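You operate a simulated robot arm through the tools that you are given. There is no shell and no other tool. Be economical: measure what you need, move in short steps, check, and stop when the job is done.

You are at the controls of a simulated robot arm. One attempt, no reset.

## Task
Band the green soap and lay it in the lined basket.
Fine: one paper band, one stroke of the lever; feeder back where it was.

The check looks at the end state, three seconds after you hand in, the way a careful person would. Anything else that was tipped, shoved, dropped, spilled or broken makes it a failure.

## Robot
A 7-joint arm with a two-finger parallel gripper, fixed in place. Base frame: the origin is at the foot of the arm, x ahead of it, y to its left, z up; the work surface is at about z = 0. Lengths are in mm, angles in degrees, forces in N, time in s.
With the tool pointing down near the work surface it reaches from about 240 to 620 mm from the base axis. Its first joint turns from -66.0 to 66.0 degrees. Payload 2.6 kg.
The tool frame sits at the grasp point between the pads (the TCP): z along the fingers, y along the line on which they close. The tips reach 30 mm beyond it. Largest opening 94 mm; finger width 28, thickness 10; the body of the gripper, 50 by 96 mm, starts 55 mm behind the TCP.
Orientation is told as [roll, pitch, yaw] about the base's x, y, z axes, in that order, counted from this pose: with the fingers straight down and closing along the base's y, the tool's x points along the base's -x, its y along +y and its z along -z.

## Interface
- The arm moves only by the tool play_rows. Its argument "deltas" is one flat list of numbers, 7 for each row, row after row: the shift along the base's x, y, z in units of 20 mm (1.0 is 20 mm), then the turn, a rotation vector about the base's x, y, z in units of 6 degrees (1.0 is 6 degrees), then the gripper command, from -1 (shut) to 1 (fully open), values between in proportion. In form: [tx, ty, tz, ax, ay, az, claw, tx, ty, tz, ax, ay, az, claw, ...]. A call has 1 to 20 rows; each row shifts and turns the commanded pose from where the row before left it. A call with a number of a shift or a turn outside -1 to 1 is refused whole. Rows are played at 5 a second. More than 50 mm and 8.6 degrees between two rows, or a gripper value outside its range, and nothing of the call is played. A pose out of reach is approached as far as the arm can. The call stops where the force on the tool passes 90 N (or 10 N more than at its start, if that is more) or the arm is blocked; 0.2 s more then pass. The fingers move at their own pace (about 72 mm/s each) and stop on an object; they squeeze with about 29 N. The grip force told is the motor's: it shows also when the fingers shut on nothing. Time passes only in rows, and 0.2 s behind the last, so rows that do not move let the fingers close. The reply holds the time, the measured pose of the TCP, the force on the tool along the base axes, the opening and the grip force, in the units named above and with some noise, with the torque about the TCP (base axes, N m) and any sound that the robot's microphone picked up, and new pictures: "views" is both (left out), scene, wrist or none.
- Cameras (640 x 400 px; columns grow to the right, rows downward): "scene" is fixed at [35.2, 428.6, 568.4]; the picture's right is [-0.78, -0.63, 0.00], its down [-0.34, 0.41, -0.85] and it looks along [0.53, -0.66, -0.53] (base axes); focal length 322 px, centre (320, 200). "wrist" rides on the gripper at [76, 14, -103] in the tool frame; the picture's right is [-0.18, 0.98, 0.00], its down [-0.75, -0.14, -0.64] and it looks along [-0.63, -0.12, 0.77] (tool axes); focal length 243 px, centre (320, 200). There is no depth. A picture from a camera that has moved, and an enlarged one, comes with that camera's place and axes in the base frame and with its lens.
- inspect(camera, box): a new picture of the part [left, top, right, bottom] of that camera's present view, enlarged. The clock stands still meanwhile.
- hand_in(): hands the job in; it is judged then, once.

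Work in short steps. Places have to be worked out from the pictures, the camera data and where the tool is seen: move nearer, look again, correct. Check each grasp and each placing, and mend what went wrong. You have 120 turns and 200 pictures in all, those below and enlarged ones among them. Open the gripper and draw the arm clear of the work before you hand the job in, unless the task says otherwise; then end with one line.

The tools are called as a command line: name --argument value ..., lists and objects as JSON in quotes. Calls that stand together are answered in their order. play_rows: Moves the arm, as the interface text tells. Its arguments: {"type":"object","properties":{"deltas":{"type":"array","items":{"type":"number"}},"views":{"type":"string","enum":["both","scene","wrist","none"]}},"required":["deltas"]} The other tools are called the same way: inspect (camera, box) takes an enlarged picture of a part of a camera's view; hand_in () hands the job in.

At the start:

```text
time_s: 0.0
tcp_pos: [392.4, -153.5, 359.9]
tcp_rot: [0.1, -0.1, 0.0]
wrist_force: [-0.6, 0.2, -0.3]
ft_torque: [-0.01, 0.01, -0.01]
finger_gap: 94.0
gripper_force: 0.0
```

scene: 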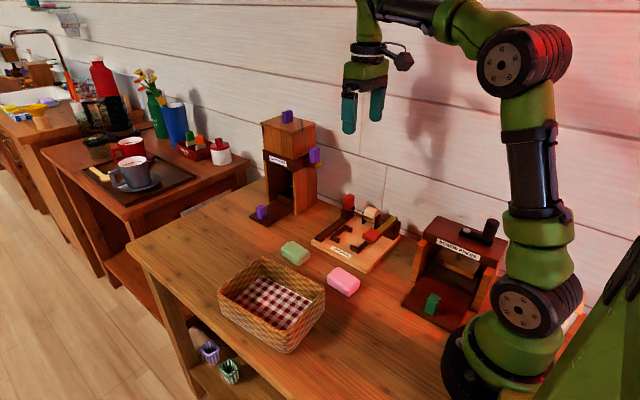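
wrist: 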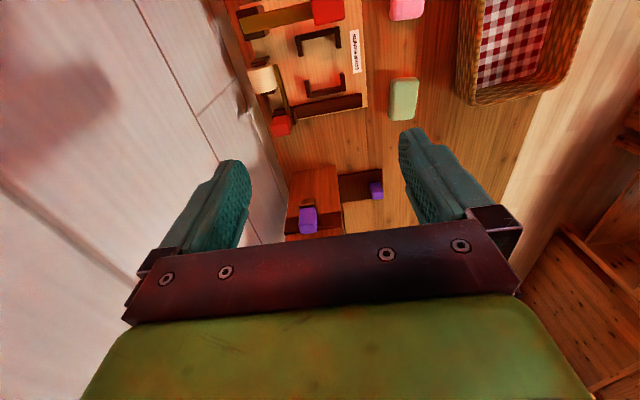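

I'll start by looking closely at the stations on the bench.

inspect --camera "scene" --box '[290, 170, 420, 300]'

inspect --camera "scene" --box '[240, 100, 340, 230]'

inspect --camera "scene" --box '[390, 200, 520, 330]'

inspect --camera "wrist" --box '[220, 0, 440, 140]'

```text
3.08 times, centred on (355, 235) of scene
camera zoom: at [35.2, 428.6, 568.4], right [-0.78, -0.63, 0.0], down [-0.34, 0.41, -0.85], along [0.53, -0.66, -0.53], focal length 992 px, centre (212, 92)
```

zoom: 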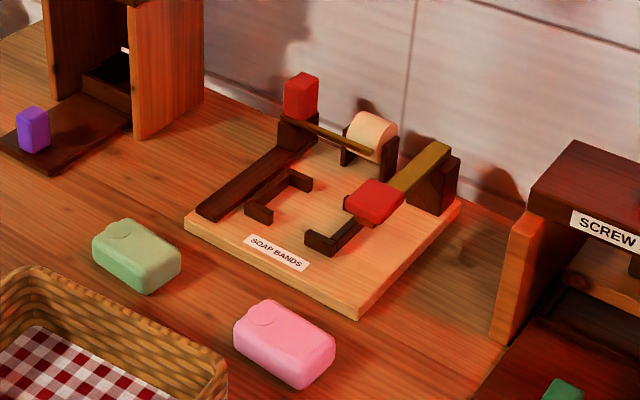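

```text
3.08 times, centred on (290, 165) of scene
camera zoom: at [35.2, 428.6, 568.4], right [-0.78, -0.63, 0.0], down [-0.34, 0.41, -0.85], along [0.53, -0.66, -0.53], focal length 992 px, centre (412, 308)
```

zoom: 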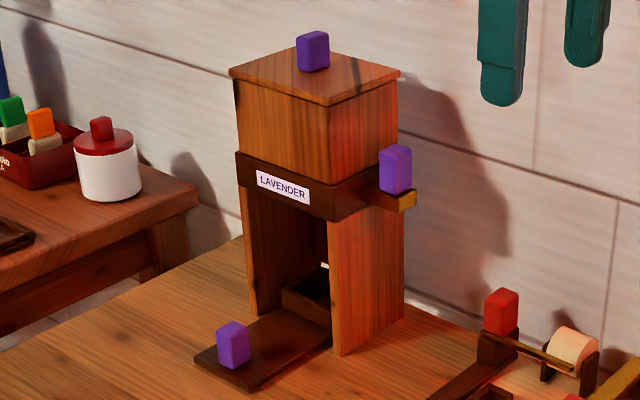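

```text
3.08 times, centred on (455, 265) of scene
camera zoom: at [35.2, 428.6, 568.4], right [-0.78, -0.63, 0.0], down [-0.34, 0.41, -0.85], along [0.53, -0.66, -0.53], focal length 992 px, centre (-95, 0)
```

zoom: 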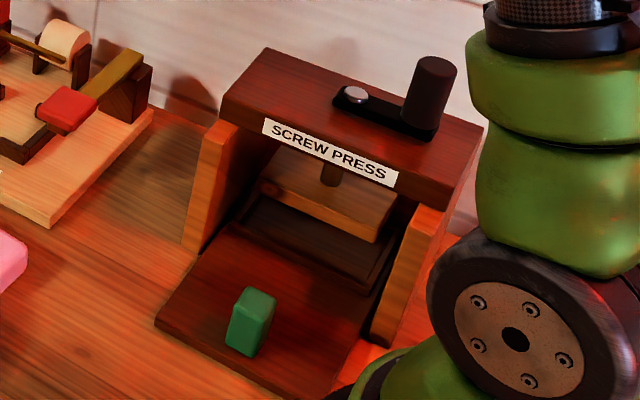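

```text
2.86 times, centred on (330, 70) of wrist
camera zoom: at [314.4, -138.8, 463.1], right [0.18, 0.98, 0.0], down [0.75, -0.14, 0.64], along [0.63, -0.12, -0.77], focal length 693 px, centre (291, 571)
```

zoom: 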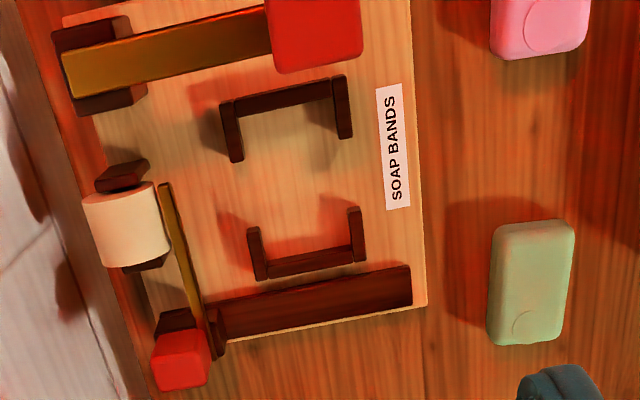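

Station reads as: paper roll and feeder on a rail along y, a pocket between two brackets near (399,-153), and a lever with a red knob at x≈330. I'll shift to get a clearer view of the heights.

play_rows --deltas '[-1, 1, -0.5, 0, 0, 0, 1, -1, 1, -0.5, 0, 0, 0, 1, -1, 1, 0, 0, 0, 0, 1, -0.5, 0.5, 0, 0, 0, 0, 1, 0, 0, 0, 0, 0, 0, 1]'

inspect --camera "wrist" --box '[100, 0, 400, 190]'

```text
time_s: 1.2
tcp_pos: [321.7, -81.7, 341.0]
tcp_rot: [0.1, -0.1, 0.0]
wrist_force: [0.0, 0.2, 0.9]
ft_torque: [-0.03, -0.02, 0.0]
finger_gap: 93.9
gripper_force: 0.1
camera wrist: at [244.5, -68.3, 443.4], right [0.18, 0.98, 0.0], down [0.75, -0.14, 0.64], along [0.63, -0.12, -0.77], focal length 243 px, centre (320, 200)
```

scene: 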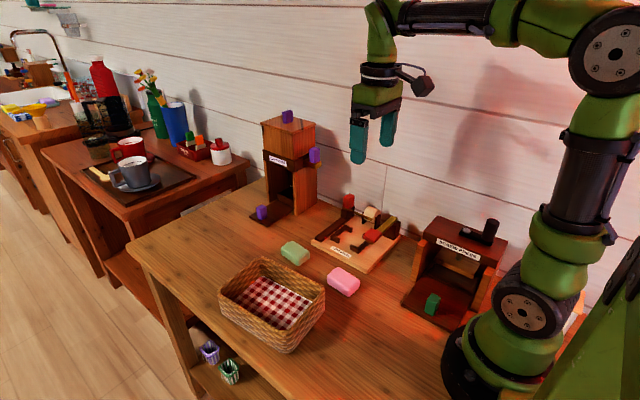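
wrist: 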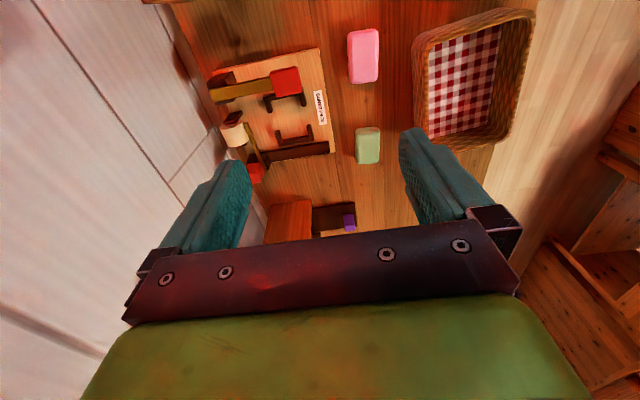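

```text
2.11 times, centred on (250, 95) of wrist
camera zoom: at [244.5, -68.3, 443.4], right [0.18, 0.98, 0.0], down [0.75, -0.14, 0.64], along [0.63, -0.12, -0.77], focal length 511 px, centre (467, 421)
```

zoom: 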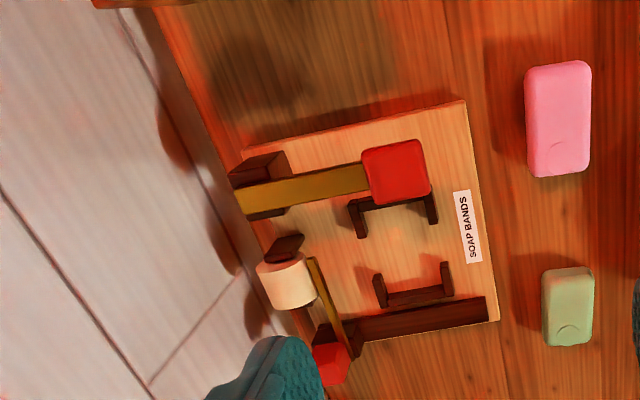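

Knob ≈(328,-132,72), feeder handle ≈(469,-238,62), feeder bar height ≈45. I'll yaw -90° so the wrist camera faces the station from its front.

play_rows --deltas '[0.4, 0.5, -0.6, 0, 0, -1, 1, 0.4, 0.5, -0.6, 0, 0, -1, 1, 0.4, 0.5, -0.6, 0, 0, -1, 1, 0.4, 0.5, -0.6, 0, 0, -1, 1, 0.4, 0.5, -0.6, 0, 0, -1, 1, 0.4, 0.5, -0.6, 0, 0, -1, 1, 0.4, 0.4, -0.6, 0, 0, -1, 1, 0.4, 0.3, -0.6, 0, 0, -1, 1, 0.3, 0, -0.6, 0, 0, -1, 1, 0.2, 0, -0.6, 0, 0, -1, 1, 0.2, 0, -0.5, 0, 0, -1, 1, 0, 0, 0, 0, 0, -1, 1, 0, 0, 0, 0, 0, -1, 1, 0, 0, 0, 0, 0, -1, 1, 0, 0, 0, 0, 0, -1, 1]'

inspect --camera "wrist" --box '[160, 0, 480, 200]'

```text
time_s: 4.4
tcp_pos: [399.2, -8.5, 211.1]
tcp_rot: [0.1, -0.1, -90.1]
wrist_force: [-0.9, -0.9, 0.3]
ft_torque: [-0.01, -0.01, 0.0]
finger_gap: 93.8
gripper_force: 0.1
camera wrist: at [412.9, 67.6, 313.0], right [0.98, -0.19, 0.0], down [-0.14, -0.75, 0.64], along [-0.12, -0.63, -0.77], focal length 243 px, centre (320, 200)
```

scene: 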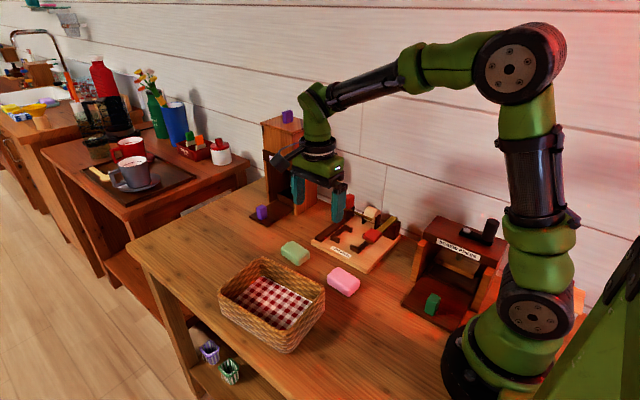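
wrist: 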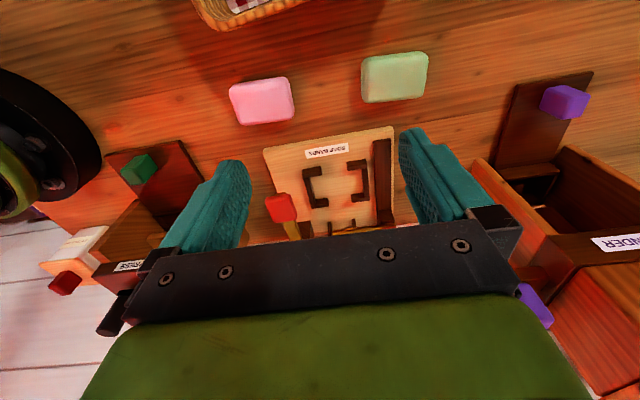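

```text
2.00 times, centred on (320, 100) of wrist
camera zoom: at [412.9, 67.6, 313.0], right [0.98, -0.19, 0.0], down [-0.14, -0.75, 0.64], along [-0.12, -0.63, -0.77], focal length 485 px, centre (320, 400)
```

zoom: 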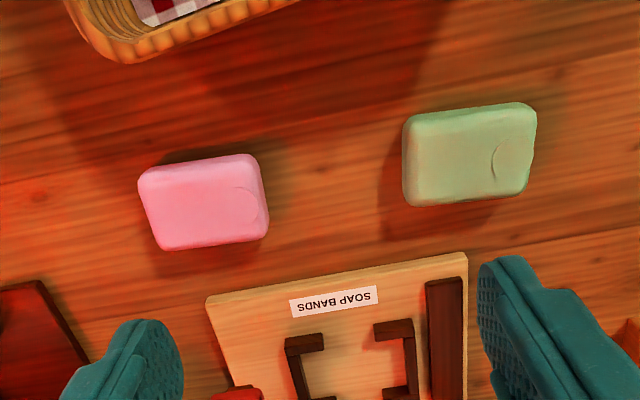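

The palm hides the far side; moving 90 mm toward −y to see the feeder, roll and lever.

play_rows --deltas '[0, -1, 0, 0, 0, 0, 1, 0, -1, 0, 0, 0, 0, 1, 0, -1, 0, 0, 0, 0, 1, 0, -1, 0, 0, 0, 0, 1, 0, -0.5, 0, 0, 0, 0, 1, 0, 0, 0, 0, 0, 0, 1]' --views "none"

inspect --camera "wrist" --box '[200, 0, 440, 230]'

```text
time_s: 5.8
tcp_pos: [399.2, -97.4, 210.3]
tcp_rot: [0.0, -0.1, -90.1]
wrist_force: [-0.3, -0.4, 0.3]
ft_torque: [-0.02, -0.03, -0.01]
finger_gap: 94.2
gripper_force: 0.1
```

```text
1.74 times, centred on (320, 115) of wrist
camera zoom: at [412.6, -23.0, 312.9], right [0.98, -0.18, 0.0], down [-0.14, -0.75, 0.64], along [-0.12, -0.63, -0.77], focal length 422 px, centre (320, 348)
```

zoom: 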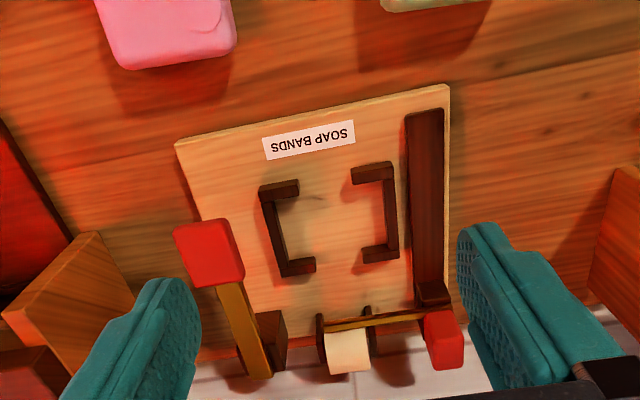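

Pocket centre ≈(398,-148), outer 88×68; bar height ≈42. Green soap ≈(479,-17), ~64×43, turned ≈-4°. Moving above it with the yaw back.

play_rows --deltas '[0, 0.5, 0, 0, 0, 1, 0.5, 0, 0.5, 0, 0, 0, 1, 0.5, 0, 0.5, 0, 0, 0, 1, 0.5, 0.5, 0.5, 0, 0, 0, 1, 0.5, 0.5, 0.5, -0.5, 0, 0, 1, 0.5, 0.5, 0.5, -0.5, 0, 0, 1, 0.5, 0.5, 0.5, -0.5, 0, 0, 1, 0.5, 0.5, 0.5, -0.5, 0, 0, 1, 0.5, 0.5, 0, -0.5, 0, 0, 1, 0.5, 0.5, 0, -0.5, 0, 0, 1, 0.5, 0.5, 0, -0.5, 0, 0, 1, 0.5, 0, 0, -0.5, 0, 0, 1, 0.5, 0, 0, -0.5, 0, 0, 1, 0.5, 0, 0, 0, 0, 0, 1, 0.5, 0, 0, 0, 0, 0, 0.35, 0.5, 0, 0, 0, 0, 0, 0, 0.5]'

```text
time_s: 9.2
tcp_pos: [479.3, -18.7, 120.8]
tcp_rot: [0.1, -0.2, -3.7]
wrist_force: [-0.8, -0.4, -0.6]
ft_torque: [0.01, -0.03, -0.03]
finger_gap: 70.4
gripper_force: 0.1
camera wrist: at [403.6, 0.5, 222.8], right [0.25, 0.97, 0.0], down [0.74, -0.19, 0.64], along [0.62, -0.16, -0.77], focal length 243 px, centre (320, 200)
```

scene: 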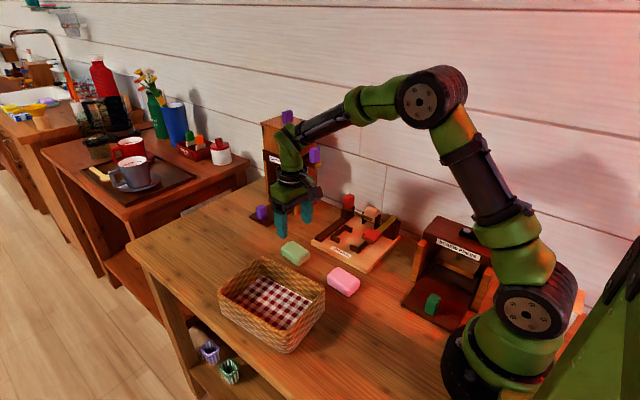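
wrist: 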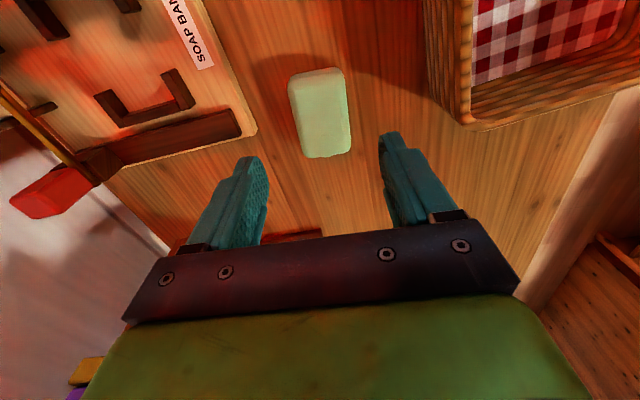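

Aligned; soap centre ≈(474,-17). Descending to z≈34.

play_rows --deltas '[-0.1, 0, -1, 0, 0, 0, 0.5, -0.1, 0.05, -1, 0, 0, 0, 0.5, 0, 0, -1, 0, 0, 0, 0.5, 0, 0, -1, 0, 0, 0, 0.5, 0, 0, -0.35, 0, 0, 0, 0.5, 0, 0, 0, 0, 0, 0, 0.5]'

inspect --camera "scene" --box '[240, 180, 400, 300]'

```text
time_s: 10.6
tcp_pos: [477.2, -18.2, 32.5]
tcp_rot: [0.2, -0.1, -3.9]
wrist_force: [0.3, -0.1, -0.7]
ft_torque: [-0.03, 0.0, 0.04]
finger_gap: 70.4
gripper_force: 0.1
camera wrist: at [399.3, 1.4, 135.5], right [0.25, 0.97, 0.0], down [0.74, -0.19, 0.64], along [0.62, -0.16, -0.77], focal length 243 px, centre (320, 200)
```

scene: 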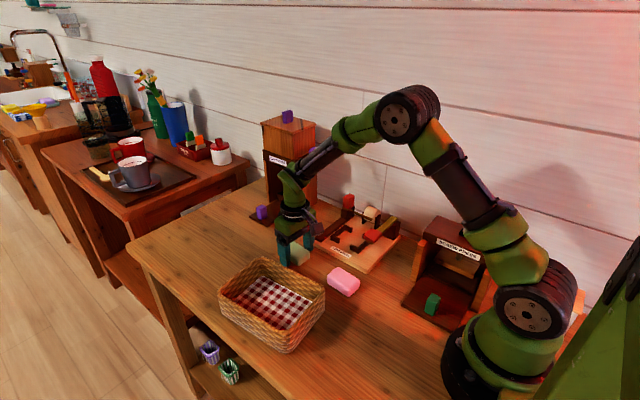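
wrist: 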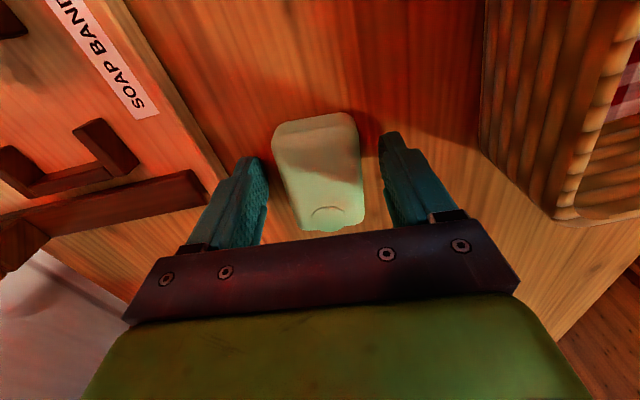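

```text
3.33 times, centred on (320, 240) of scene
camera zoom: at [35.2, 428.6, 568.4], right [-0.78, -0.63, 0.0], down [-0.34, 0.41, -0.85], along [0.53, -0.66, -0.53], focal length 1075 px, centre (320, 67)
```

zoom: 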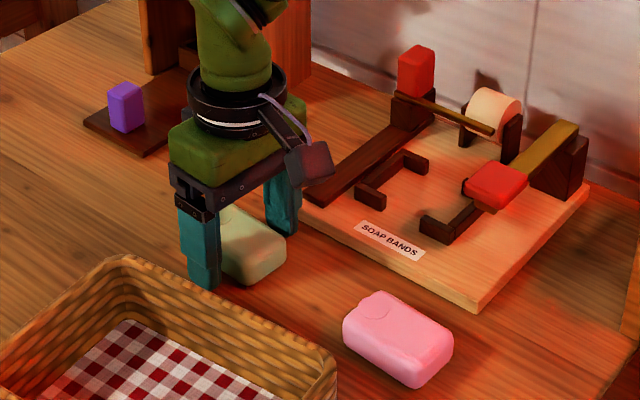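

Soap lies between the fingers, slightly to −x. Nudging −4 mm and closing.

play_rows --deltas '[-0.2, 0, 0, 0, 0, 0, 0.5, 0, 0, 0, 0, 0, 0, -1, 0, 0, 0, 0, 0, 0, -1, 0, 0, 0, 0, 0, 0, -1, 0, 0, 0, 0, 0, 0, -1]' --views "wrist"

```text
time_s: 11.8
tcp_pos: [473.3, -18.4, 33.0]
tcp_rot: [0.1, -0.1, -3.9]
wrist_force: [-0.7, -0.2, 0.2]
ft_torque: [0.01, -0.02, -0.02]
finger_gap: 45.4
gripper_force: 29.2
camera wrist: at [395.5, 1.2, 135.8], right [0.25, 0.97, 0.0], down [0.74, -0.19, 0.64], along [0.62, -0.16, -0.77], focal length 243 px, centre (320, 200)
```

wrist: 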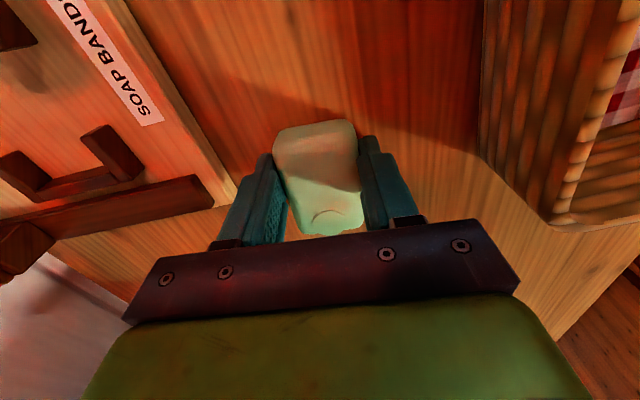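

Gripped at 45.4 mm. Lifting, squaring yaw, and carrying above the pocket at z≈120.

play_rows --deltas '[0, 0, 1, 0, 0, 0, -1, 0, 0, 1, 0, 0, 0, -1, 0, 0, 1, 0, 0, 0, -1, 0, 0, 1, 0, 0, 0.65, -1, 0, 0, 0.5, 0, 0, 0, -1, -0.6, -1, 0, 0, 0, 0, -1, -0.6, -1, 0, 0, 0, 0, -1, -0.6, -1, 0, 0, 0, 0, -1, -0.6, -1, 0, 0, 0, 0, -1, -0.6, -1, 0, 0, 0, 0, -1, -0.6, -1, 0, 0, 0, 0, -1, -0.2, -0.5, 0, 0, 0, 0, -1, 0, 0, 0, 0, 0, 0, -1]'

inspect --camera "wrist" --box '[160, 0, 480, 240]'

```text
time_s: 14.6
tcp_pos: [396.4, -147.4, 123.7]
tcp_rot: [0.2, -0.1, 0.0]
wrist_force: [-0.2, 0.5, -1.2]
ft_torque: [-0.02, -0.02, -0.01]
finger_gap: 45.3
gripper_force: 29.0
camera wrist: at [318.2, -134.4, 226.7], right [0.18, 0.98, 0.0], down [0.75, -0.14, 0.64], along [0.63, -0.12, -0.77], focal length 243 px, centre (320, 200)
```

scene: 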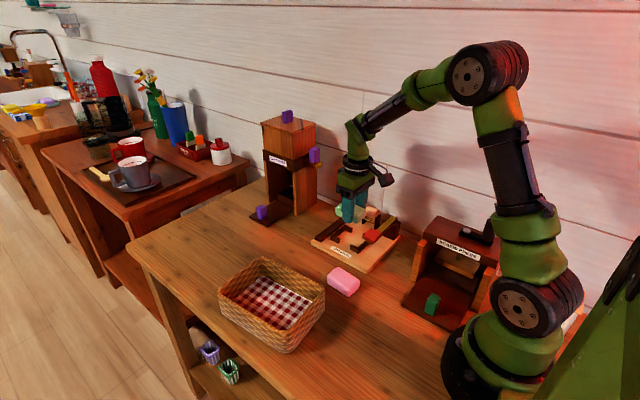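
wrist: 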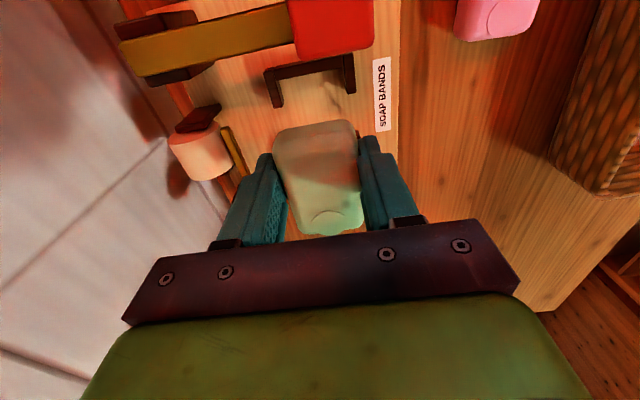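

```text
1.67 times, centred on (320, 120) of wrist
camera zoom: at [318.2, -134.4, 226.7], right [0.18, 0.98, 0.0], down [0.75, -0.14, 0.64], along [0.63, -0.12, -0.77], focal length 404 px, centre (320, 333)
```

zoom: 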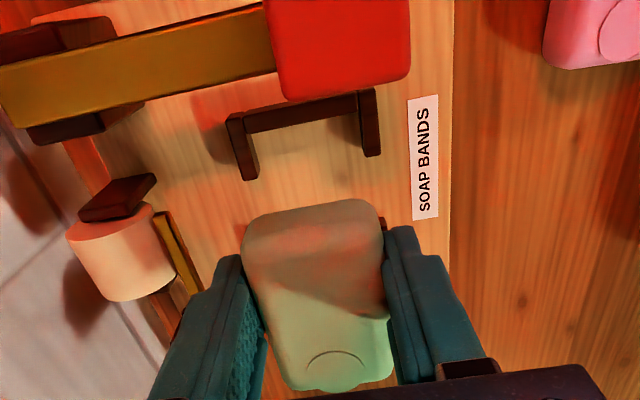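

Bracket measures here: outer y −183.5…−117.5, so centre ≈(398,−150), inner ≈50 wide for a 45 mm soap. Shifting and going down to just above the brackets to verify.

play_rows --deltas '[0.08, -0.11, -1, 0, 0, 0, -1, 0, 0, -1, 0, 0, 0, -1, 0, 0, -0.7, 0, 0, 0, -1, 0, 0, 0, 0, 0, 0, -1]' --views "none"

inspect --camera "wrist" --box '[200, 40, 440, 240]'

inspect --camera "scene" --box '[305, 180, 415, 280]'

```text
time_s: 15.6
tcp_pos: [398.2, -150.1, 68.9]
tcp_rot: [0.2, -0.1, 0.0]
wrist_force: [-0.1, 0.6, -1.2]
ft_torque: [0.01, 0.04, -0.01]
finger_gap: 45.1
gripper_force: 29.5
```

```text
2.00 times, centred on (320, 140) of wrist
camera zoom: at [320.2, -136.4, 172.2], right [0.18, 0.98, 0.0], down [0.75, -0.14, 0.64], along [0.63, -0.12, -0.77], focal length 485 px, centre (320, 320)
```

zoom: 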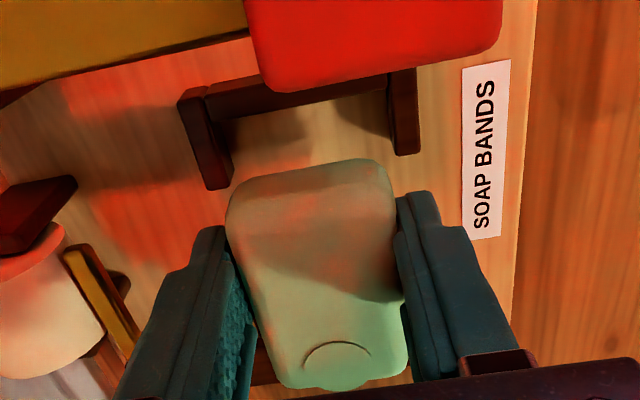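

```text
4.00 times, centred on (360, 230) of scene
camera zoom: at [35.2, 428.6, 568.4], right [-0.78, -0.63, 0.0], down [-0.34, 0.41, -0.85], along [0.53, -0.66, -0.53], focal length 1290 px, centre (160, 80)
```

zoom: 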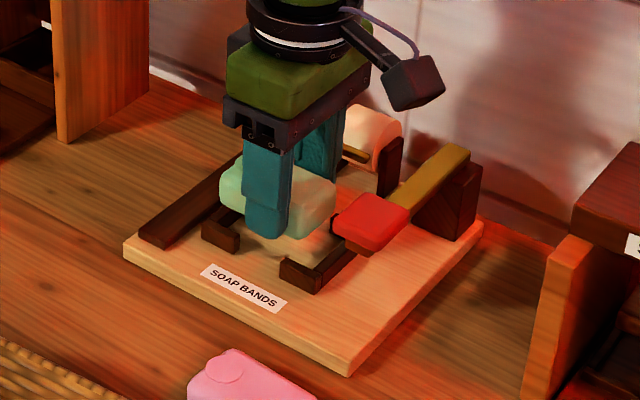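

inspect --camera "wrist" --box '[280, 60, 380, 140]'

inspect --camera "wrist" --box '[270, 60, 350, 140]'

```text
5.00 times, centred on (330, 100) of wrist
camera zoom: at [320.2, -136.4, 172.2], right [0.18, 0.98, 0.0], down [0.75, -0.14, 0.64], along [0.63, -0.12, -0.77], focal length 1213 px, centre (270, 700)
```

zoom: 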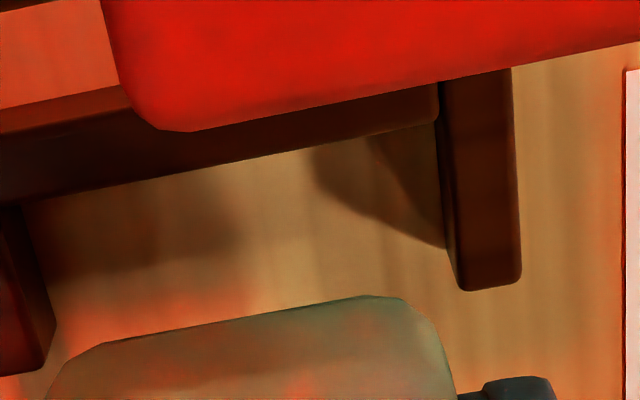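

```text
5.00 times, centred on (310, 100) of wrist
camera zoom: at [320.2, -136.4, 172.2], right [0.18, 0.98, 0.0], down [0.75, -0.14, 0.64], along [0.63, -0.12, -0.77], focal length 1213 px, centre (370, 700)
```

zoom: 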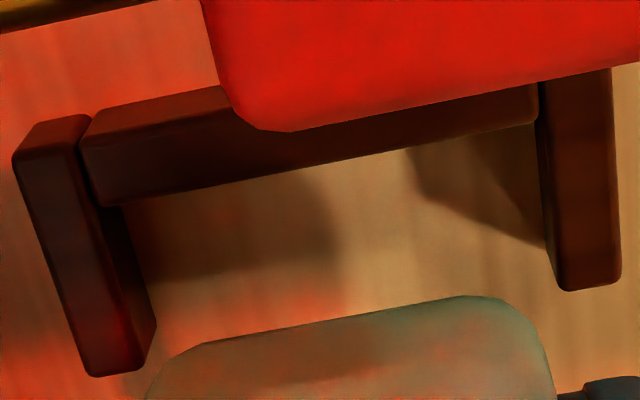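

Inner pocket y −178…−123 (centre −150.7) and x gap centre ≈398: the soap is aligned. Lowering slowly.

play_rows --deltas '[0, -0.02, -0.5, 0, 0, 0, -1, 0, 0, -0.4, 0, 0, 0, -1, 0, 0, -0.1, 0, 0, 0, -1, 0, 0, 0, 0, 0, 0, -1]' --views "none"

inspect --camera "scene" --box '[305, 180, 415, 280]'

```text
time_s: 16.6
tcp_pos: [401.1, -152.6, 54.9]
tcp_rot: [-0.1, -0.8, -0.1]
wrist_force: [-9.8, 1.7, 56.6]
ft_torque: [0.24, -0.03, -0.01]
finger_gap: 45.7
gripper_force: 29.4
```

```text
4.00 times, centred on (360, 230) of scene
camera zoom: at [34.9, 428.7, 568.4], right [-0.78, -0.63, 0.0], down [-0.33, 0.41, -0.85], along [0.54, -0.66, -0.53], focal length 1290 px, centre (160, 80)
```

zoom: 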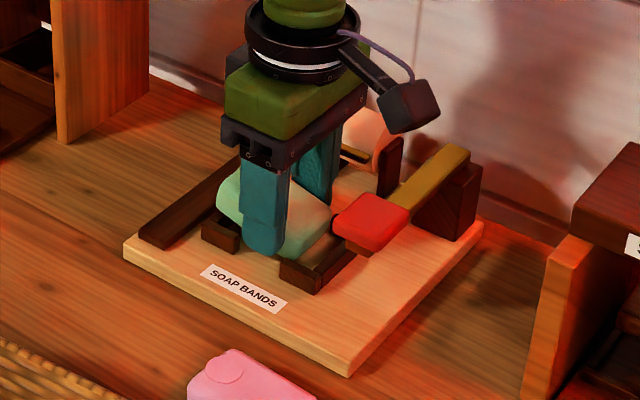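

Contact at z≈55: the soap's far end looks to have landed on the +x bracket. Backing up to look.

play_rows --deltas '[0, 0, 0.5, 0, 0, 0, -1, 0, 0, 0.5, 0, 0, 0, -1, 0, 0, 0.2, 0, 0, 0, -1, 0, 0, 0, 0, 0, 0, -1]' --views "none"

inspect --camera "scene" --box '[315, 190, 395, 260]'

inspect --camera "wrist" --box '[200, 40, 440, 240]'

```text
time_s: 17.6
tcp_pos: [397.4, -150.2, 73.7]
tcp_rot: [0.2, 0.1, 0.0]
wrist_force: [0.1, -0.1, -0.3]
ft_torque: [0.03, -0.02, 0.0]
finger_gap: 45.4
gripper_force: 29.0
```

```text
5.71 times, centred on (355, 225) of scene
camera zoom: at [35.2, 428.6, 568.4], right [-0.78, -0.63, 0.0], down [-0.34, 0.41, -0.85], along [0.53, -0.66, -0.53], focal length 1843 px, centre (120, 57)
```

zoom: 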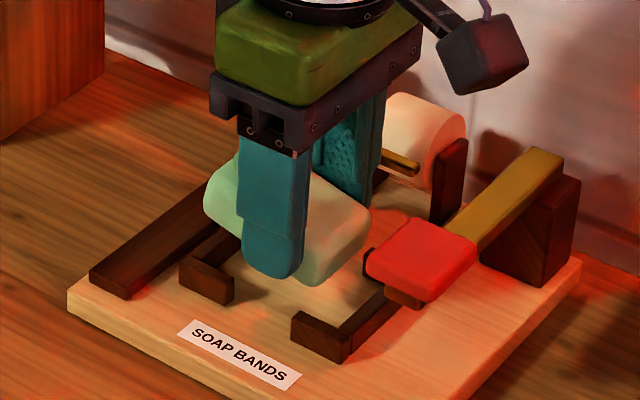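

```text
2.00 times, centred on (320, 140) of wrist
camera zoom: at [320.2, -136.5, 175.7], right [0.18, 0.98, 0.0], down [0.75, -0.14, 0.64], along [0.63, -0.12, -0.77], focal length 485 px, centre (320, 320)
```

zoom: 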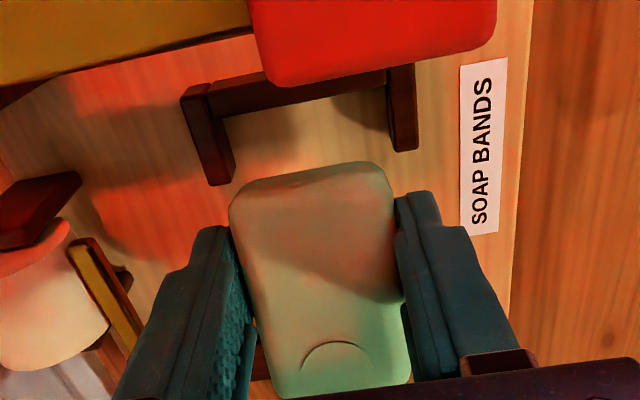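

The soap pitched in the grip because it was held ~6 mm off-centre (my −4 mm nudge was wrong). I'll set it back on its old table spot, level it and regrip centred.

play_rows --deltas '[0, 0, 1, 0, 0, 0, -1, 0, 0, 1, 0, 0, 0, -1, 0, 0, 0.3, 0, 0, 0, -1, 0.6, 1, 0, 0, 0, 0, -1, 0.6, 1, 0, 0, 0, 0, -1, 0.6, 1, 0, 0, 0, 0, -1, 0.6, 1, 0, 0, 0, 0, -1, 0.6, 1, 0, 0, 0, 0, -1, 0.6, 1, 0, 0, 0, 0, -1, 0.2, 0.6, 0, 0, 0, 0, -1, 0, 0, -1, 0, 0, 0, -1, 0, 0, -1, 0, 0, 0, -1, 0, 0, -1, 0, 0, 0, -1, 0, 0, 0, 0, 0, 0, -1]' --views "scene"

inspect --camera "scene" --box '[250, 190, 350, 280]'

```text
time_s: 20.6
tcp_pos: [472.9, -19.2, 58.6]
tcp_rot: [0.2, -0.2, 0.0]
wrist_force: [0.0, -0.6, -0.5]
ft_torque: [0.01, -0.01, 0.0]
finger_gap: 45.8
gripper_force: 28.8
```

scene: 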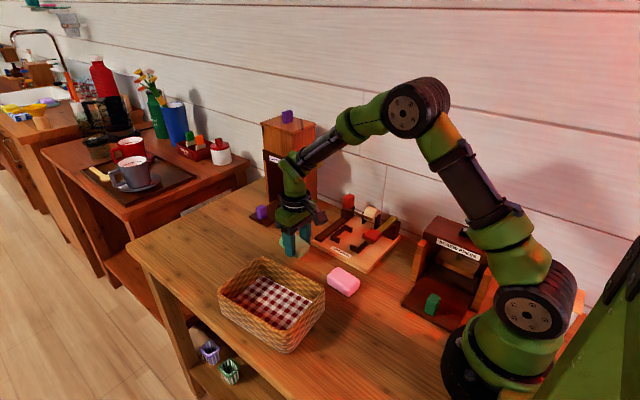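

```text
4.44 times, centred on (300, 235) of scene
camera zoom: at [35.2, 428.6, 568.4], right [-0.78, -0.63, 0.0], down [-0.34, 0.41, -0.85], along [0.53, -0.66, -0.53], focal length 1433 px, centre (409, 44)
```

zoom: 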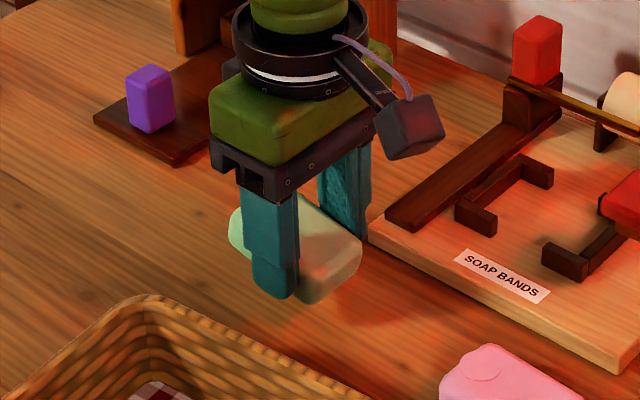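

Lowering gently onto the table to level the soap.

play_rows --deltas '[0, 0, -0.5, 0, 0, 0, -1, 0, 0, -0.3, 0, 0, 0, -1, 0, 0, -0.2, 0, 0, 0, -1, 0, 0, -0.15, 0, 0, 0, -1, 0, 0, -0.1, 0, 0, 0, -1, 0, 0, 0, 0, 0, 0, -1]' --views "none"

inspect --camera "scene" --box '[250, 190, 350, 280]'

```text
time_s: 22.0
tcp_pos: [475.5, -18.5, 36.8]
tcp_rot: [0.0, -0.4, 0.0]
wrist_force: [4.4, 0.9, 24.7]
ft_torque: [-0.04, 0.4, -0.04]
finger_gap: 45.8
gripper_force: 29.6
```

```text
4.44 times, centred on (300, 235) of scene
camera zoom: at [35.1, 428.6, 568.4], right [-0.78, -0.63, 0.0], down [-0.33, 0.41, -0.85], along [0.54, -0.66, -0.53], focal length 1433 px, centre (409, 44)
```

zoom: 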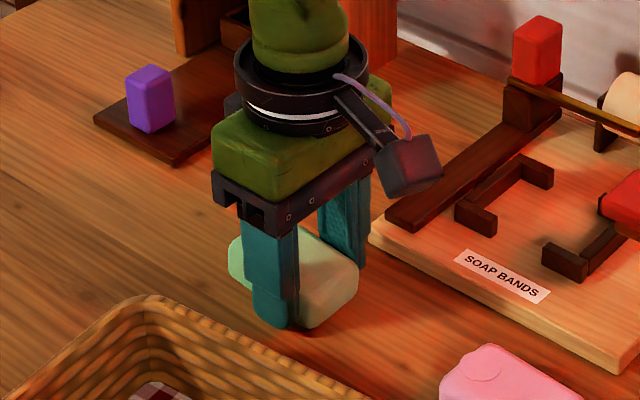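

Nearly level; release partly, raise and look.

play_rows --deltas '[0, 0, 0.05, 0, 0, 0, 0.4, 0, 0, 0.1, 0, 0, 0, 0.4, 0, 0, 0.8, 0, 0, 0, 0.4, 0, 0, 1, 0, 0, 0, 0.4, 0, 0, 1, 0, 0, 0, 0.4, -1, 0, 1, 0, 0, 0, 0.4, -0.5, 0, 0, 0, 0, 0, 0.4, 0, 0, 0, 0, 0, 0, 0.4]' --views "none"

inspect --camera "wrist" --box '[220, 60, 420, 220]'

inspect --camera "scene" --box '[260, 210, 360, 300]'

```text
time_s: 23.8
tcp_pos: [443.6, -19.5, 113.9]
tcp_rot: [0.1, -0.1, 0.0]
wrist_force: [0.9, -0.4, -0.1]
ft_torque: [-0.01, -0.04, -0.01]
finger_gap: 65.7
gripper_force: 0.1
```

```text
2.50 times, centred on (320, 140) of wrist
camera zoom: at [365.9, -5.0, 216.5], right [0.18, 0.98, 0.0], down [0.75, -0.14, 0.64], along [0.63, -0.12, -0.77], focal length 606 px, centre (320, 350)
```

zoom: 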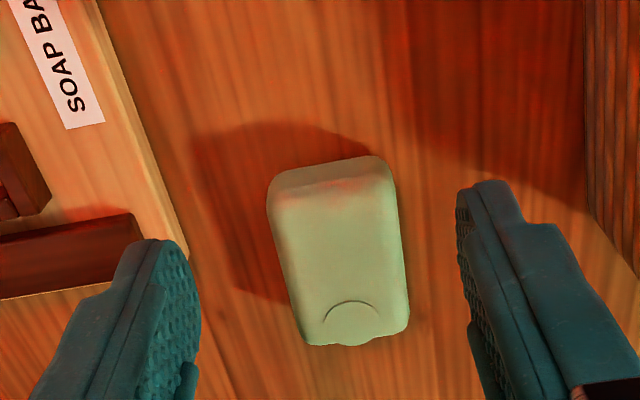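

```text
4.44 times, centred on (310, 255) of scene
camera zoom: at [35.2, 428.6, 568.4], right [-0.78, -0.63, 0.0], down [-0.34, 0.41, -0.85], along [0.53, -0.66, -0.53], focal length 1433 px, centre (364, -44)
```

zoom: 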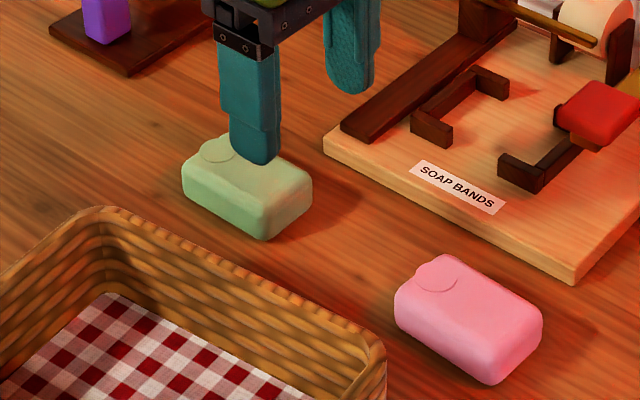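

Soap is flat, centre ≈(484,-19), ~72 long. Regripping at x=484.

play_rows --deltas '[1, 0, 0, 0, 0, 0, 0.4, 1, 0, -0.5, 0, 0, 0, 0.4, 0, 0, -1, 0, 0, 0, 0.4, 0, 0, -1, 0, 0, 0, 0.4, 0, 0, -1, 0, 0, 0, 0.4, 0, 0, -0.52, 0, 0, 0, 0.4, 0, 0, 0, 0, 0, 0, 0.4]' --views "none"

inspect --camera "wrist" --box '[220, 80, 420, 240]'

inspect --camera "scene" --box '[255, 200, 335, 280]'

```text
time_s: 25.4
tcp_pos: [483.3, -18.7, 33.0]
tcp_rot: [0.2, -0.2, -0.1]
wrist_force: [0.5, 0.3, 0.3]
ft_torque: [-0.01, 0.0, -0.02]
finger_gap: 65.7
gripper_force: 0.1
```

```text
2.50 times, centred on (320, 160) of wrist
camera zoom: at [406.4, -4.3, 135.4], right [0.18, 0.98, 0.0], down [0.75, -0.14, 0.64], along [0.63, -0.12, -0.77], focal length 606 px, centre (320, 300)
```

zoom: 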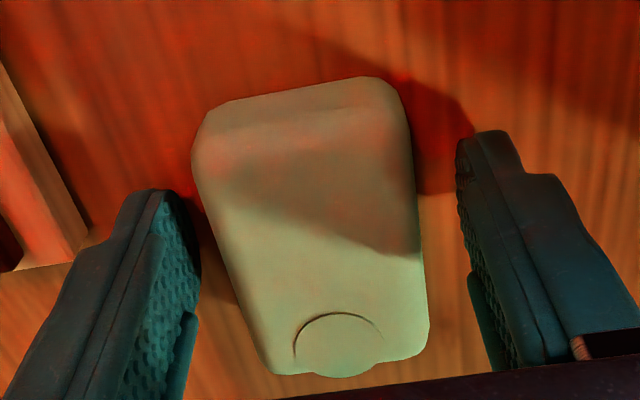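

```text
5.00 times, centred on (295, 240) of scene
camera zoom: at [35.2, 428.6, 568.4], right [-0.78, -0.63, 0.0], down [-0.34, 0.41, -0.85], along [0.53, -0.66, -0.53], focal length 1612 px, centre (445, 0)
```

zoom: 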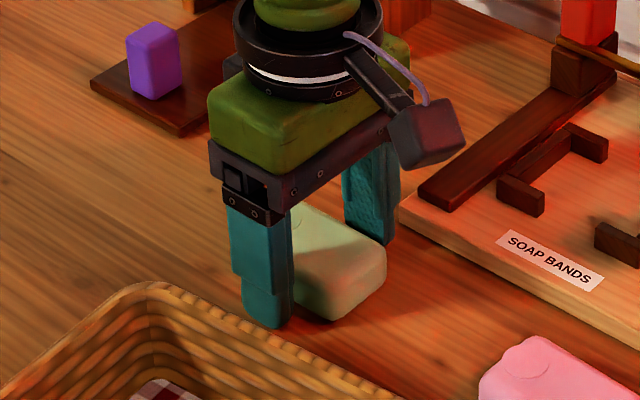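

Refined centre ≈486.5 (x 452…521). Shifting +3 mm and closing.

play_rows --deltas '[0.16, 0, 0, 0, 0, 0, 0.4, 0, 0, 0, 0, 0, 0, -1, 0, 0, 0, 0, 0, 0, -1, 0, 0, 0, 0, 0, 0, -1, 0, 0, 1, 0, 0, 0, -1, 0, 0, 1, 0, 0, 0, -1, 0, 0, 1, 0, 0, 0, -1, 0, 0, 1, 0, 0, 0, -1, 0, 0, 0, 0, 0, 0, -1]' --views "none"

inspect --camera "scene" --box '[255, 190, 335, 250]'

inspect --camera "wrist" --box '[220, 80, 420, 240]'

```text
time_s: 27.4
tcp_pos: [486.1, -18.0, 113.9]
tcp_rot: [0.0, 0.0, 0.1]
wrist_force: [0.1, 0.7, -1.1]
ft_torque: [0.03, 0.01, 0.03]
finger_gap: 45.4
gripper_force: 28.9
```

```text
6.67 times, centred on (295, 220) of scene
camera zoom: at [35.2, 428.6, 568.4], right [-0.78, -0.63, 0.0], down [-0.34, 0.41, -0.85], along [0.53, -0.66, -0.53], focal length 2150 px, centre (487, 67)
```

zoom: 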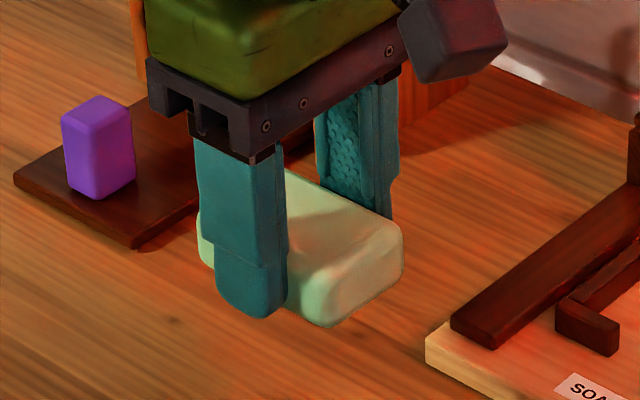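

```text
2.50 times, centred on (320, 160) of wrist
camera zoom: at [409.6, -4.4, 215.9], right [0.18, 0.98, 0.0], down [0.75, -0.14, 0.64], along [0.63, -0.12, -0.77], focal length 606 px, centre (320, 300)
```

zoom: 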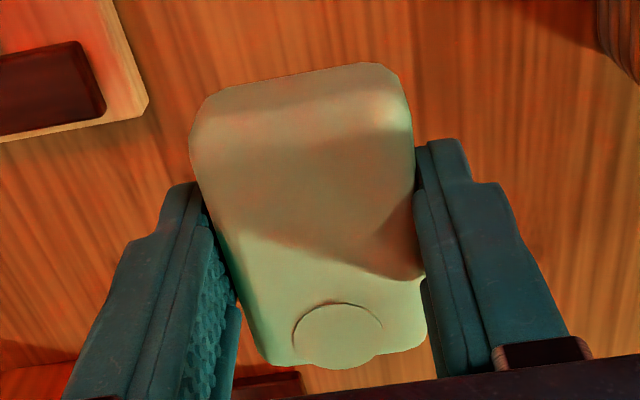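

Grip is centred (soap 451…520, TCP 486). Now measuring the brackets from the scene camera unobstructed.

inspect --camera "scene" --box '[320, 205, 390, 255]'

```text
8.00 times, centred on (355, 230) of scene
camera zoom: at [35.2, 428.6, 568.4], right [-0.78, -0.63, 0.0], down [-0.34, 0.41, -0.85], along [0.53, -0.66, -0.53], focal length 2580 px, centre (40, -40)
```

zoom: 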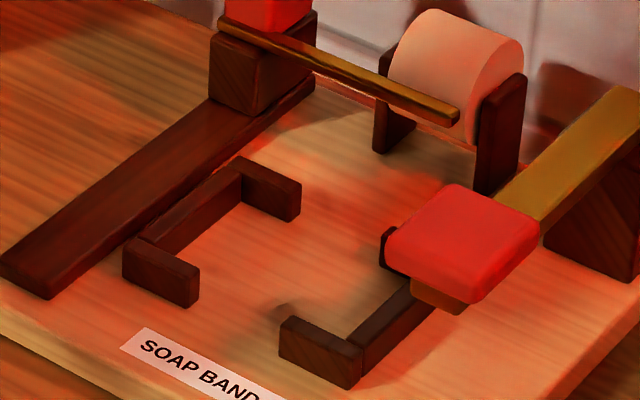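

Carrying to above the pocket again, target (398.5,−150.6), then down to z≈66.

play_rows --deltas '[-0.6, -0.95, 0.3, 0, 0, 0, -1, -0.6, -0.95, 0, 0, 0, 0, -1, -0.6, -0.95, 0, 0, 0, 0, -1, -0.6, -0.95, 0, 0, 0, 0, -1, -0.6, -0.95, 0, 0, 0, 0, -1, -0.7, -0.95, 0, 0, 0, 0, -1, -0.68, -0.93, 0, 0, 0, 0, -1, 0, 0, -1, 0, 0, 0, -1, 0, 0, -1, 0, 0, 0, -1, 0, 0, -0.6, 0, 0, 0, -1, 0, 0, 0, 0, 0, 0, -1]' --views "none"

inspect --camera "wrist" --box '[250, 60, 410, 220]'

inspect --camera "scene" --box '[320, 195, 390, 255]'

```text
time_s: 29.8
tcp_pos: [398.3, -151.4, 68.1]
tcp_rot: [0.2, -0.2, 0.0]
wrist_force: [-0.1, 0.3, -1.8]
ft_torque: [-0.01, 0.03, 0.04]
finger_gap: 45.1
gripper_force: 28.7
```

```text
2.50 times, centred on (330, 140) of wrist
camera zoom: at [321.6, -137.1, 169.5], right [0.18, 0.98, 0.0], down [0.75, -0.14, 0.64], along [0.63, -0.12, -0.77], focal length 606 px, centre (295, 350)
```

zoom: 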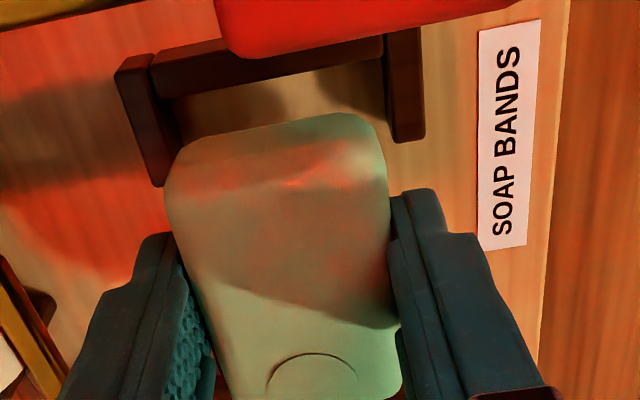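

```text
6.67 times, centred on (355, 225) of scene
camera zoom: at [35.2, 428.6, 568.4], right [-0.78, -0.63, 0.0], down [-0.34, 0.41, -0.85], along [0.53, -0.66, -0.53], focal length 2150 px, centre (87, 33)
```

zoom: 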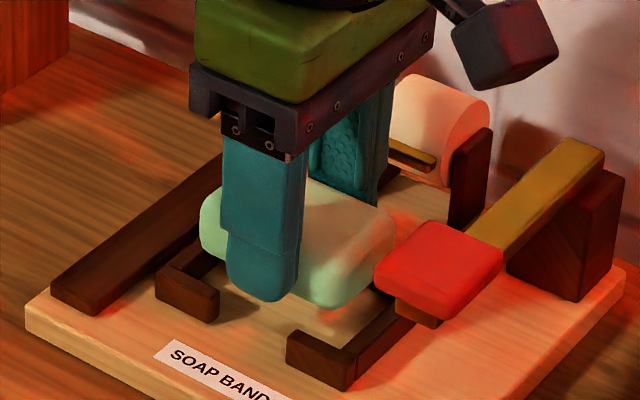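

inspect --camera "scene" --box '[330, 220, 380, 255]'

```text
11.43 times, centred on (355, 238) of scene
camera zoom: at [35.2, 428.6, 568.4], right [-0.78, -0.63, 0.0], down [-0.34, 0.41, -0.85], along [0.53, -0.66, -0.53], focal length 3685 px, centre (-80, -229)
```

zoom: 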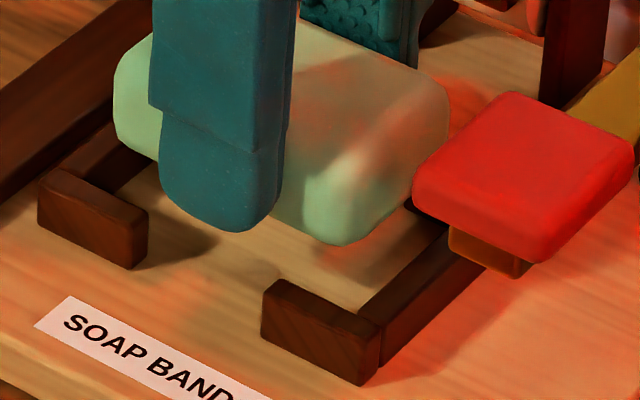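

Finger lines up with the gap between bracket arms. Going down in small steps.

play_rows --deltas '[0, 0.03, -0.4, 0, 0, 0, -1, 0, 0, -0.2, 0, 0, 0, -1, 0, 0, 0, 0, 0, 0, -1]' --views "none"

inspect --camera "scene" --box '[330, 220, 380, 255]'

inspect --camera "wrist" --box '[250, 60, 410, 220]'

```text
time_s: 30.6
tcp_pos: [398.2, -150.5, 55.1]
tcp_rot: [0.3, -0.1, 0.0]
wrist_force: [0.0, 0.4, -1.0]
ft_torque: [0.01, 0.02, -0.02]
finger_gap: 45.1
gripper_force: 28.9
```

```text
11.43 times, centred on (355, 238) of scene
camera zoom: at [35.2, 428.6, 568.4], right [-0.78, -0.63, 0.0], down [-0.34, 0.41, -0.85], along [0.53, -0.66, -0.53], focal length 3685 px, centre (-80, -229)
```

zoom: 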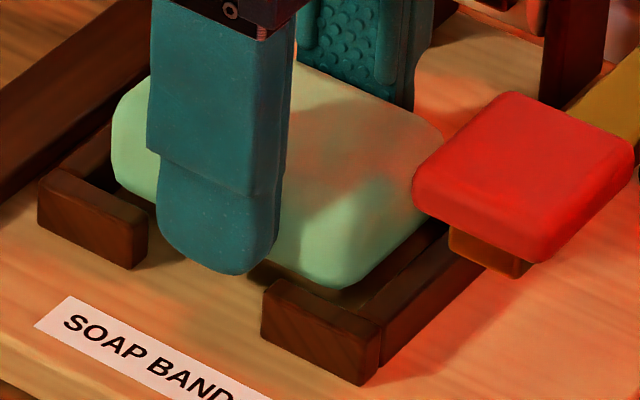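

```text
2.50 times, centred on (330, 140) of wrist
camera zoom: at [321.3, -136.6, 157.6], right [0.18, 0.98, 0.0], down [0.75, -0.14, 0.64], along [0.63, -0.12, -0.77], focal length 606 px, centre (295, 350)
```

zoom: 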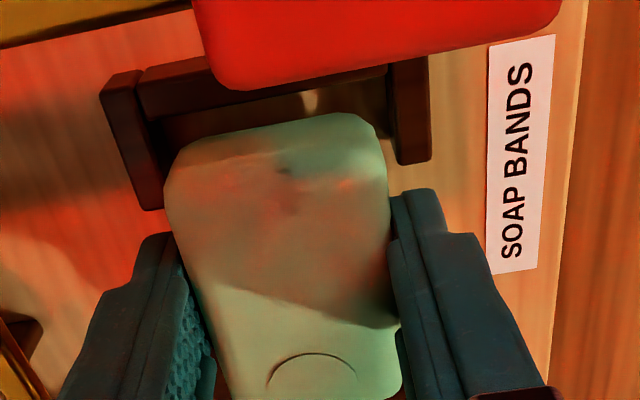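

Free so far and heading into the pocket; continuing.

play_rows --deltas '[0, 0, -0.15, 0, 0, 0, -1, 0, 0, -0.15, 0, 0, 0, -1, 0, 0, 0, 0, 0, 0, -1]' --views "none"

inspect --camera "scene" --box '[330, 220, 380, 255]'

```text
time_s: 31.4
tcp_pos: [398.1, -149.8, 49.3]
tcp_rot: [0.3, 0.0, -0.1]
wrist_force: [0.7, -0.8, -1.2]
ft_torque: [0.0, 0.0, -0.02]
finger_gap: 45.5
gripper_force: 29.2
```

```text
11.43 times, centred on (355, 238) of scene
camera zoom: at [35.2, 428.6, 568.4], right [-0.78, -0.63, 0.0], down [-0.34, 0.41, -0.85], along [0.53, -0.66, -0.53], focal length 3685 px, centre (-80, -229)
```

zoom: 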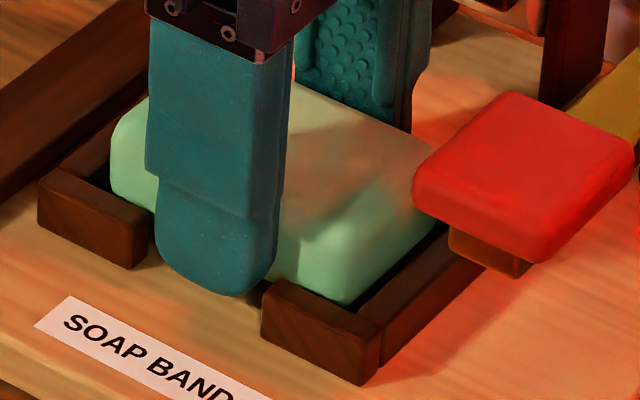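

play_rows --deltas '[0, 0, -0.1, 0, 0, 0, -1, 0, 0, -0.1, 0, 0, 0, -1, 0, 0, 0, 0, 0, 0, -1]' --views "none"

```text
time_s: 32.2
tcp_pos: [399.4, -149.7, 46.9]
tcp_rot: [0.1, -0.1, 0.0]
wrist_force: [-4.2, 1.9, 22.0]
ft_torque: [-0.09, 0.7, -0.12]
finger_gap: 45.3
gripper_force: 29.2
```

Contact at z≈47. Checking whether it's the board.

inspect --camera "scene" --box '[330, 215, 380, 250]'

inspect --camera "wrist" --box '[250, 60, 410, 220]'

```text
11.43 times, centred on (355, 232) of scene
camera zoom: at [35.1, 428.7, 568.4], right [-0.78, -0.63, 0.0], down [-0.33, 0.41, -0.85], along [0.54, -0.66, -0.53], focal length 3685 px, centre (-80, -171)
```

zoom: 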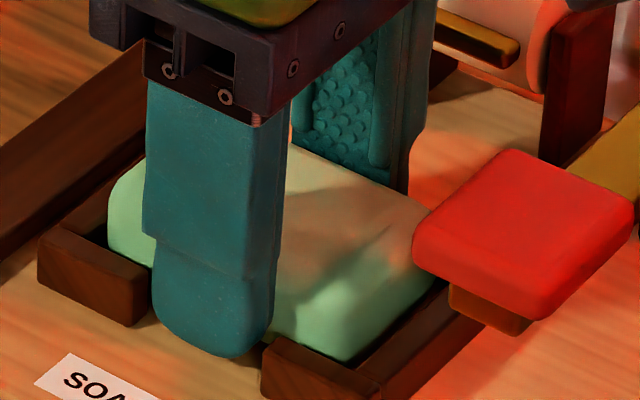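

```text
2.50 times, centred on (330, 140) of wrist
camera zoom: at [322.1, -136.7, 149.2], right [0.18, 0.98, 0.0], down [0.75, -0.14, 0.64], along [0.63, -0.12, -0.76], focal length 606 px, centre (295, 350)
```

zoom: 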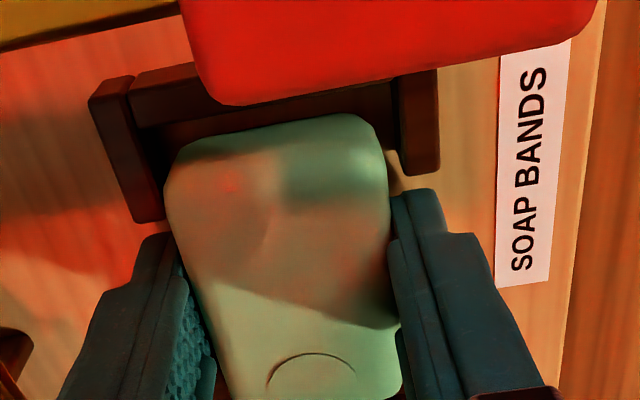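

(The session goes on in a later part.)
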